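You operate a simulated robot arm through the tools that you are given. There is no shell and no other tool. Be economical: measure what you need, move in short steps, check, and stop when the job is done.

Carry out the task below with a simulated robot arm. There is one attempt and no reset: what you move stays moved.

TASK
Take the black block that says "1-3" from the teal table and put it on top of the silver touchpad.
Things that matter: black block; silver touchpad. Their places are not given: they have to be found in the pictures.

It is judged by the outcome, as a careful person would: the job done as asked, and still so three seconds after it is handed in. It fails if anything else is knocked over, pushed out of place, dropped, spilled or broken.

THE ROBOT
A 7-joint arm with a two-finger parallel gripper, fixed in place. Base frame: the origin is at the foot of the arm, x ahead of it, y to its left, z up; the work surface is at about z = 0.8. Lengths are in m, angles in rad, forces in N, time in s.
With the tool pointing down near the work surface it reaches from about 0.24 to 0.68 m from the base axis. Its first joint turns from -1.152 to 1.152 rad. Payload 2.4 kg.
Tool frame: the origin (TCP) lies between the finger pads and is the grasp point; the fingertips stand 0.03 m ahead of it; z points along the fingers, y is the line along which they close. The gripper opens to 0.094 m. The fingers are 0.028 m wide and 0.01 m thick; the gripper's body (0.05 by 0.096 m) begins 0.055 m behind the TCP.
Orientation is told as [roll, pitch, yaw] about the base's x, y, z axes, in that order, counted from this pose: with the fingers straight down and closing along the base's y, the tool's x points along the base's -x, its y along +y and its z along -z.

THE INTERFACE
- The arm moves only by the tool apply_moves. Its arguments are lists of equal length, an entry for each row: "fingers": the closure in counts, from 0 (fully open) to 255 (shut); "offset": the shift along the tool's x, y, z in m, a list of three; "turn": the turn, a rotation vector about the tool's x, y, z in rad, a list of three. In form: {"fingers": [fingers, ...], "offset": [[tx, ty, tz], ...], "turn": [[rx, ry, rz], ...]}. A call has 1 to 20 rows; each row is the pose to reach, as a shift and turn from the pose commanded when the call began, along the tool's axes at that moment. A row lasts 0.2 s, in which the tool goes at most 0.05 m and 0.15 rad; a call with a longer step from one row to the next is refused whole, and so is a gripper value outside its range. A pose out of reach is approached as far as the arm can. The call stops where the force on the tool passes 40 N (or 10 N more than at its start, if that is more) or the arm is blocked; 0.2 s more then pass. The fingers move at their own pace (about 0.153 m/s each) and stop on an object; they squeeze with about 43 N. The grip force told is the motor's: it shows also when the fingers shut on nothing. Time passes only in rows, and 0.2 s behind the last, so rows that repeat a pose let the fingers close. It gives the time, the measured TCP pose, the force on the tool (base axes), the opening and the grip force at its end, in the units of the frame above (readings bear some noise).
- Cameras (640 x 400 px; columns grow to the right, rows downward): "scene" is fixed at [0.0413, 0.4782, 1.443]; the picture's right is [-0.70, -0.72, 0.00], its down [-0.43, 0.42, -0.80] and it looks along [0.57, -0.56, -0.60] (base axes); focal length 309 px, centre (320, 200). "wrist" rides on the gripper at [-0.037, 0, -0.058] in the tool frame; the picture's right is [0.00, -1.00, 0.00], its down [0.97, 0.00, -0.24] and it looks along [0.24, 0.00, 0.97] (tool axes); focal length 218 px, centre (320, 200).
- get_image(camera): a new picture of that camera. No time passes.
- probe_pixels(camera, pixels): for up to 12 pixels [column, row] of the newest picture of that camera ("zoom" is the newest enlarged one), the place [x, y, z] in the base frame of the surface seen there, good to about 0.002 m. No time passes.
- inspect(camera, box): a new picture of the part [left, top, right, bottom] of that camera's present view, enlarged. No time passes.
- sign_off(): hands the job in; it is judged then, once.

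Work in short steps. Measure before you move; look again where a grasp or a placing could have gone wrong, and mend it. You have 60 turns and 20 pictures in all, the two below and enlarged ones among them. Open the gripper and draw the arm clear of the work before you hand the job in, unless the task says otherwise; then end with one line.

The tools are called as name(argument=value, ...) on one line, values as JSON. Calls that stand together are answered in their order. apply_moves: Moves the arm, as the interface text tells. Its arguments: {"type":"object","properties":{"fingers":{"type":"array"},"offset":{"type":"array"},"turn":{"type":"array"}},"required":["fingers","offset","turn"]} The other tools are called the same way: get_image (camera) takes a picture; probe_pixels (camera, pixels) gives the place of the surface under pixels of a picture; inspect (camera, box) takes an enlarged picture of a part of a camera's view; sign_off () hands the job in.

At the start:

```text
time_s: 0.0
ee_pos: [0.3158, -0.1348, 1.0684]
orientation: [-0.001, 0.001, -0.001]
wrist_force: [-0.7, -0.6, 0.1]
finger_gap: 0.094
gripper_force: 0.1
```

scene: 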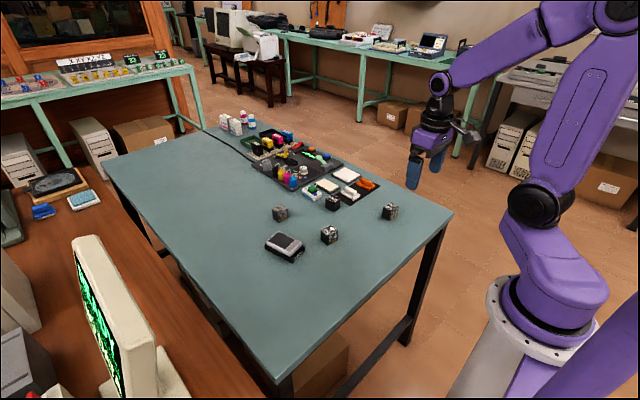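
wrist: 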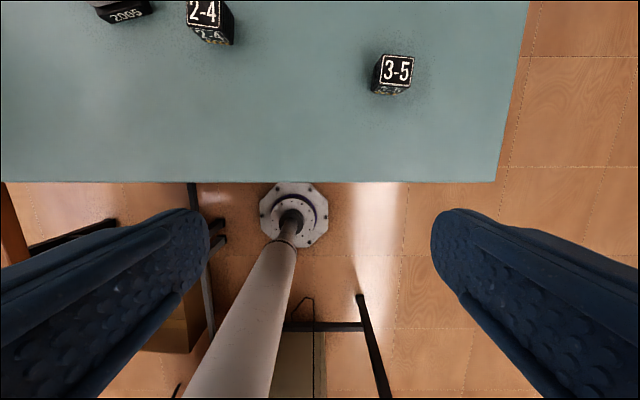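

The scene shows four small black blocks near (280,212), (328,235), (332,202), (389,211), and a touchpad-like item at (285,246). I enlarge this area to read them.

inspect(camera="scene", box=[240, 160, 420, 272])

```text
3.56 times, centred on (330, 216) of scene
```

zoom: 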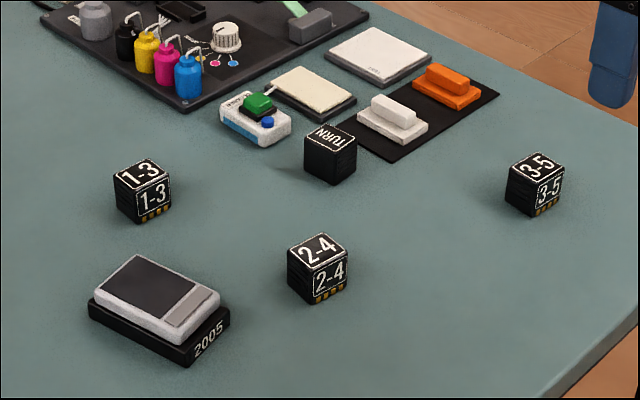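

The "1-3" block is at zoom (142,190). The silver-framed pad "2005" is at (160,305), but there are other pads at (315,90) and (378,55), so I measure the block and pad and look closer.

probe_pixels(camera="zoom", pixels=[[115, 172], [147, 160], [169, 179], [132, 190], [142, 175], [143, 221], [136, 256], [218, 295], [165, 340], [92, 298], [150, 290], [195, 305]])

inspect(camera="scene", box=[255, 195, 335, 270])

inspect(camera="scene", box=[210, 100, 390, 212])

```text
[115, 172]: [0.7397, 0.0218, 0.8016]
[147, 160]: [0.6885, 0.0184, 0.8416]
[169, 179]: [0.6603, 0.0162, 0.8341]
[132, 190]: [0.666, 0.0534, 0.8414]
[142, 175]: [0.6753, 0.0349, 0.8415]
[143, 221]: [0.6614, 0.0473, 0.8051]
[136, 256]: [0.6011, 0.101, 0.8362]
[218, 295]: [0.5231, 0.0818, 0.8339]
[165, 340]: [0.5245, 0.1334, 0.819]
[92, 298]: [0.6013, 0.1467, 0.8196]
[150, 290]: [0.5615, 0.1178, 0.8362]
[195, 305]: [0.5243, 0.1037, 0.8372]
```

```text
5.33 times, centred on (295, 232) of scene
```

zoom: 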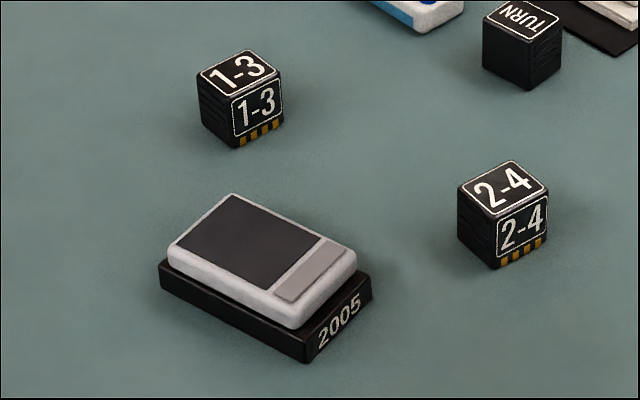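

```text
3.56 times, centred on (300, 156) of scene
```

zoom: 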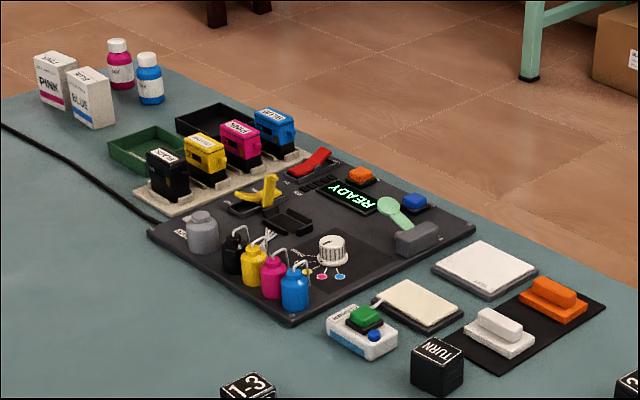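

The touchpad is the silver-framed "2005" one, with its top at z≈0.836 and centre about (0.562,0.117). The "1-3" block's top is at z≈0.8415, near (0.675,0.035). I go above the block and look with the wrist camera.

apply_moves(fingers=[0, 0, 0, 0, 0, 0, 0, 0, 0, 0], offset=[[-0.036, 0.019, 0.008], [-0.072, 0.038, 0.015], [-0.108, 0.057, 0.023], [-0.144, 0.076, 0.03], [-0.18, 0.095, 0.038], [-0.216, 0.114, 0.045], [-0.252, 0.133, 0.053], [-0.288, 0.152, 0.06], [-0.324, 0.17, 0.068], [-0.324, 0.17, 0.068]], turn=[[0, 0, 0], [0, 0, 0], [0, 0, 0], [0, 0, 0], [0, 0, 0], [0, 0, 0], [0, 0, 0], [0, 0, 0], [0, 0, 0], [0, 0, 0]])

get_image(camera="wrist")

```text
time_s: 2.2
ee_pos: [0.6411, 0.0357, 0.9992]
orientation: [-0.001, 0.002, 0.0]
wrist_force: [-0.2, -0.8, 0.1]
finger_gap: 0.0939
gripper_force: 0.1
```

```text
14 pictures are left
```

wrist: 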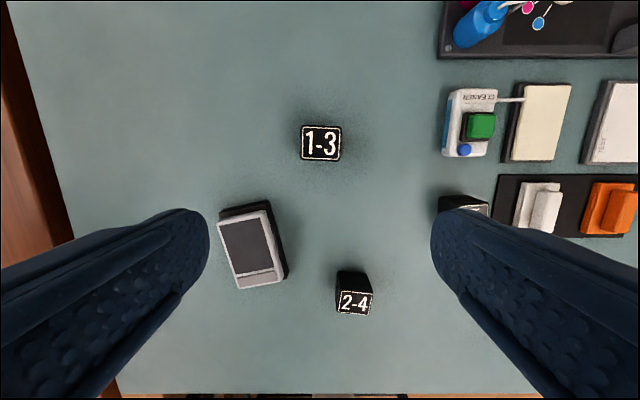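

The block is in view, centred at (321,143) and almost square with the tool. I probe its corners and the touchpad's.

probe_pixels(camera="wrist", pixels=[[304, 128], [340, 128], [303, 158], [338, 159], [321, 143], [222, 224], [268, 211], [239, 287], [281, 279], [246, 246], [223, 208], [288, 275]])

inspect(camera="wrist", box=[200, 110, 360, 300])

```text
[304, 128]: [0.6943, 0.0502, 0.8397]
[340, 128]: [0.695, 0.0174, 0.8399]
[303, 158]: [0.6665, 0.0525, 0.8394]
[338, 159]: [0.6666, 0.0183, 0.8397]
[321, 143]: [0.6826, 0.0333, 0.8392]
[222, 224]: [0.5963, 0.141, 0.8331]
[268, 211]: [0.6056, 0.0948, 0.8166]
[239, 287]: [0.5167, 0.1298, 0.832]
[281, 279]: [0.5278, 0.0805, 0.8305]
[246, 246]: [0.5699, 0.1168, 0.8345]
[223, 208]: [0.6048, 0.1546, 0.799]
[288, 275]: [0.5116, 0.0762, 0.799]
```

```text
2.11 times, centred on (280, 205) of wrist
```

zoom: 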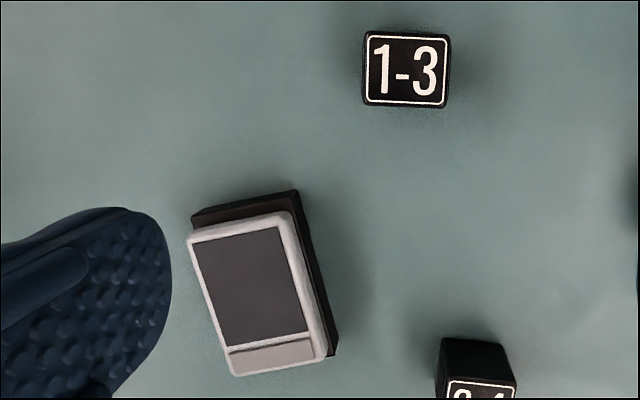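

The block centre is about (0.680,0.034), aligned with the tool axes. I move over it and down to z≈0.88, still clear of it, to check reach.

apply_moves(fingers=[0, 0, 0, 0, 0], offset=[[-0.037, -0.001, 0.0], [-0.037, -0.001, 0.04], [-0.037, -0.001, 0.08], [-0.037, -0.001, 0.115], [-0.037, -0.001, 0.115]], turn=[[0, 0, 0], [0, 0, 0], [0, 0, 0], [0, 0, 0], [0, 0, 0]])

```text
time_s: 3.4
ee_pos: [0.6799, 0.0342, 0.8828]
orientation: [-0.001, 0.001, -0.001]
wrist_force: [0.7, 0.7, -0.3]
finger_gap: 0.0941
gripper_force: 0.0
```

Reach is fine: the TCP is at (0.680,0.034,0.883). I descend to z≈0.834 and close.

apply_moves(fingers=[0, 0, 0, 255, 255, 255, 255], offset=[[0, 0, 0.025], [0, 0, 0.049], [0, 0, 0.049], [0, 0, 0.049], [0, 0, 0.049], [0, 0, 0.049], [0, 0, 0.049]], turn=[[0, 0, 0], [0, 0, 0], [0, 0, 0], [0, 0, 0], [0, 0, 0], [0, 0, 0], [0, 0, 0]])

```text
time_s: 5.0
ee_pos: [0.6795, 0.0324, 0.834]
orientation: [-0.001, 0.001, 0.0]
wrist_force: [0.4, 1.1, 2.3]
finger_gap: 0.0434
gripper_force: 43.0
```

Gripped at a 0.043 gap. I lift 0.10 and check it stays held.

apply_moves(fingers=[255, 255, 255, 255], offset=[[0, 0, -0.03], [0, 0, -0.065], [0, 0, -0.1], [0, 0, -0.1]], turn=[[0, 0, 0], [0, 0, 0], [0, 0, 0], [0, 0, 0]])

get_image(camera="wrist")

```text
time_s: 6.0
ee_pos: [0.6786, 0.0333, 0.9338]
orientation: [0.0, 0.002, 0.0]
wrist_force: [0.4, 0.1, -0.7]
finger_gap: 0.0433
gripper_force: 42.8
```

```text
12 pictures are left
```

wrist: 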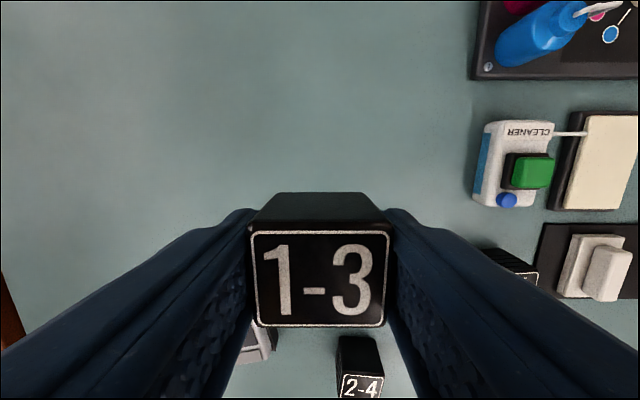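

The block is held square. I carry it above the pad centre at (0.567,0.114), turning 0.2 to match the pad, and stay high.

apply_moves(fingers=[255, 255, 255, 255, 255, 255], offset=[[0.028, 0.02, 0], [0.056, 0.04, 0], [0.084, 0.06, 0], [0.112, 0.081, 0], [0.112, 0.081, 0], [0.112, 0.081, 0]], turn=[[0, 0, 0], [0, 0, -0.07], [0, 0, -0.14], [0, 0, -0.2], [0, 0, -0.2], [0, 0, -0.2]])

inspect(camera="scene", box=[235, 160, 355, 272])

get_image(camera="wrist")

```text
time_s: 7.4
ee_pos: [0.566, 0.1153, 0.9356]
orientation: [-0.001, -0.001, 0.2]
wrist_force: [0.1, -0.5, -0.3]
finger_gap: 0.0431
gripper_force: 43.1
```

```text
3.57 times, centred on (295, 216) of scene
```

zoom: 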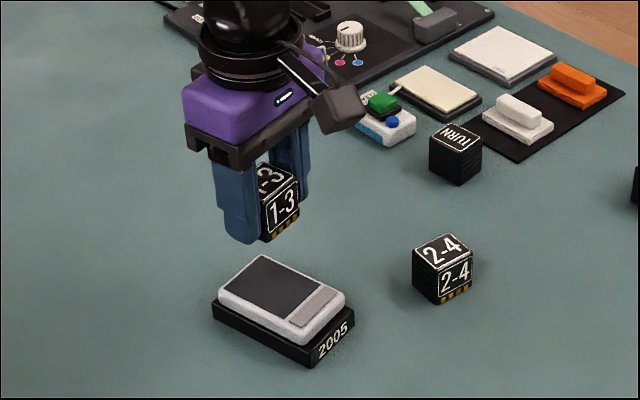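

```text
10 pictures are left
```

wrist: 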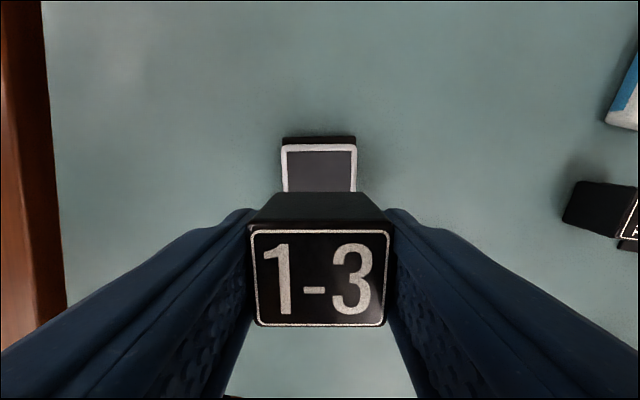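

The yaw matches the pad. I probe the pad's silver corners and dark-area corners in this clear zoom to set the final position.

probe_pixels(camera="zoom", pixels=[[261, 257], [342, 297], [293, 324], [222, 292], [320, 284], [286, 315], [272, 287], [316, 305]])

probe_pixels(camera="wrist", pixels=[[285, 148], [354, 148], [252, 235], [389, 235], [256, 322], [382, 322]])

```text
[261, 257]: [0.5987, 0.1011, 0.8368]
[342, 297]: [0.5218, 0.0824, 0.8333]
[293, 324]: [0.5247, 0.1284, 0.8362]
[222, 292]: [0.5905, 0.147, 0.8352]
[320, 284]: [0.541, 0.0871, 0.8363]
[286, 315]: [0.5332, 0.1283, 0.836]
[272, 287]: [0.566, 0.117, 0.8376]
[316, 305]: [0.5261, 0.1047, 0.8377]
```

```text
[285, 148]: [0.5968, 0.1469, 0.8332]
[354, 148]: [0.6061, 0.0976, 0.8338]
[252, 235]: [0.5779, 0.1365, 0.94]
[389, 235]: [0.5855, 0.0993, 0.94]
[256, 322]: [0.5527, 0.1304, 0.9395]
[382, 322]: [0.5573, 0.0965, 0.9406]
```

The pad centre is (0.562,0.114) and the block centre (0.568,0.116), with its bottom at z≈0.8995. It needs to drop about 0.063, so I lower it 0.059 with a 4 mm shift to centre, then check.

apply_moves(fingers=[255, 255, 255, 255], offset=[[0.004, -0.001, 0.025], [0.004, -0.001, 0.045], [0.004, -0.001, 0.059], [0.004, -0.001, 0.059]], turn=[[0, 0, 0], [0, 0, 0], [0, 0, 0], [0, 0, 0]])

inspect(camera="scene", box=[255, 195, 335, 270])

```text
time_s: 8.4
ee_pos: [0.5627, 0.1136, 0.8761]
orientation: [0.0, -0.002, 0.202]
wrist_force: [0.0, 0.3, -0.6]
finger_gap: 0.0431
gripper_force: 42.9
```

```text
5.33 times, centred on (295, 232) of scene
```

zoom: 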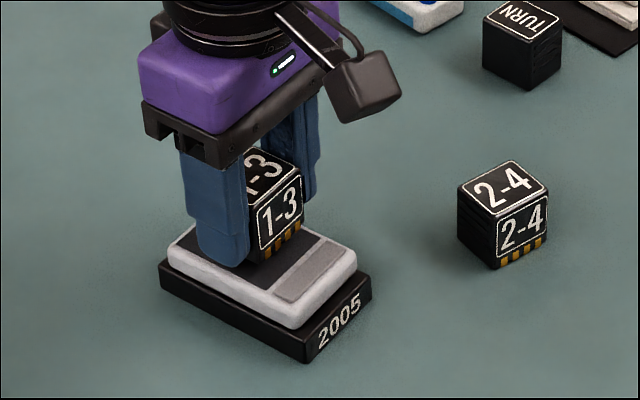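

No contact yet. I lower in 1 mm steps to about where contact should come.

apply_moves(fingers=[255, 255, 255, 255], offset=[[0, 0, 0.001], [0, 0, 0.002], [0, 0, 0.003], [0, 0, 0.003]], turn=[[0, 0, 0], [0, 0, 0], [0, 0, 0], [0, 0, 0]])

```text
time_s: 9.4
ee_pos: [0.5616, 0.1138, 0.8724]
orientation: [0.0, 0.001, 0.2]
wrist_force: [0.7, 0.9, -0.8]
finger_gap: 0.0433
gripper_force: 43.0
```

Still no contact force, so I go down up to 2 mm more.

apply_moves(fingers=[255, 255, 255, 255], offset=[[0, 0, 0.0007], [0, 0, 0.0014], [0, 0, 0.002], [0, 0, 0.002]], turn=[[0, 0, 0], [0, 0, 0], [0, 0, 0], [0, 0, 0]])

```text
time_s: 10.4
ee_pos: [0.5624, 0.1127, 0.8702]
orientation: [-0.001, -0.001, 0.201]
wrist_force: [-0.6, 0.2, -0.8]
finger_gap: 0.0434
gripper_force: 43.1
```

Still free; another 1.5 mm at most.

apply_moves(fingers=[255, 255, 255, 255], offset=[[0, 0, 0.0005], [0, 0, 0.001], [0, 0, 0.0015], [0, 0, 0.0015]], turn=[[0, 0, 0], [0, 0, 0], [0, 0, 0], [0, 0, 0]])

inspect(camera="scene", box=[265, 200, 325, 260])

```text
time_s: 11.4
ee_pos: [0.5622, 0.1138, 0.869]
orientation: [-0.001, -0.002, 0.202]
wrist_force: [-0.7, -0.5, -0.2]
finger_gap: 0.0431
gripper_force: 43.3
```

```text
6.67 times, centred on (295, 230) of scene
```

zoom: 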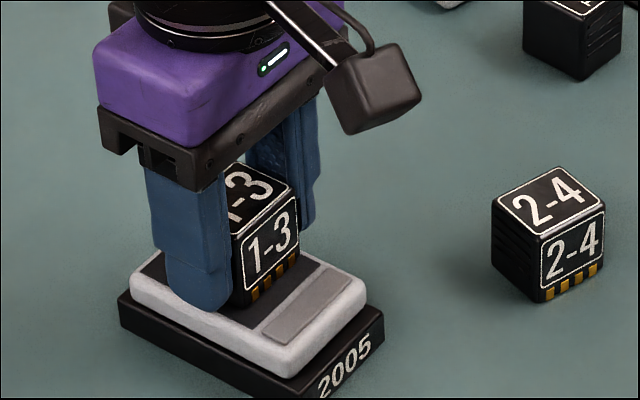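

The block looks almost seated, and the fingertips are still about 3 mm above the pad. One more 1.2 mm descent, watching the force.

apply_moves(fingers=[255, 255, 255, 255], offset=[[0, 0, 0.0004], [0, 0, 0.0008], [0, 0, 0.0012], [0, 0, 0.0012]], turn=[[0, 0, 0], [0, 0, 0], [0, 0, 0], [0, 0, 0]])

```text
time_s: 12.4
ee_pos: [0.5625, 0.1129, 0.8678]
orientation: [0.0, 0.001, 0.201]
wrist_force: [0.4, -0.6, 0.7]
finger_gap: 0.0433
gripper_force: 43.0
```

At most a sub-millimetre gap is left. I open gently, then rise straight up.

apply_moves(fingers=[120, 80, 40, 0, 0, 0, 0, 0, 0, 0], offset=[[0, 0, 0], [0, 0, 0], [0, 0, 0], [0, 0, 0], [0, 0, -0.02], [0, 0, -0.05], [0, 0, -0.09], [0, 0, -0.13], [0, 0, -0.17], [0, 0, -0.17]], turn=[[0, 0, 0], [0, 0, 0], [0, 0, 0], [0, 0, 0], [0, 0, 0], [0, 0, 0], [0, 0, 0], [0, 0, 0], [0, 0, 0], [0, 0, 0]])

apply_moves(fingers=[0, 0, 0, 0, 0], offset=[[0.04, 0, 0], [0.08, -0.01, 0], [0.12, -0.03, 0], [0.16, -0.05, 0], [0.16, -0.05, 0]], turn=[[0, 0, 0], [0, 0, 0], [0, 0, 0], [0, 0, 0], [0, 0, 0]])

inspect(camera="scene", box=[235, 160, 415, 272])

```text
time_s: 14.6
ee_pos: [0.5621, 0.1154, 1.0406]
orientation: [0.002, 0.0, 0.201]
wrist_force: [0.0, 0.2, 0.5]
finger_gap: 0.0937
gripper_force: 0.0
```

```text
time_s: 15.8
ee_pos: [0.4149, 0.0317, 1.0391]
orientation: [0.0, -0.002, 0.2]
wrist_force: [0.6, -0.2, 0.6]
finger_gap: 0.094
gripper_force: 0.2
```

```text
3.56 times, centred on (325, 216) of scene
```

zoom: 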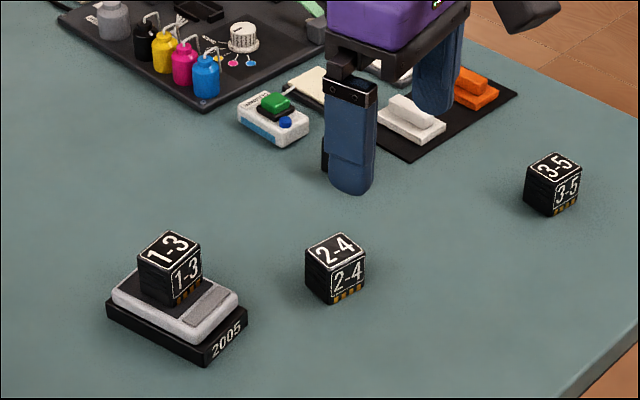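

The block sits flat on the touchpad, the gripper is open and clear, and the other objects in view (including the "2-4" and "3-5" blocks) are where they were. I hand in the job.

sign_off()

```text
The job is handed in.
```

The black "1-3" block is on top of the silver touchpad, with the gripper open and the arm drawn clear.
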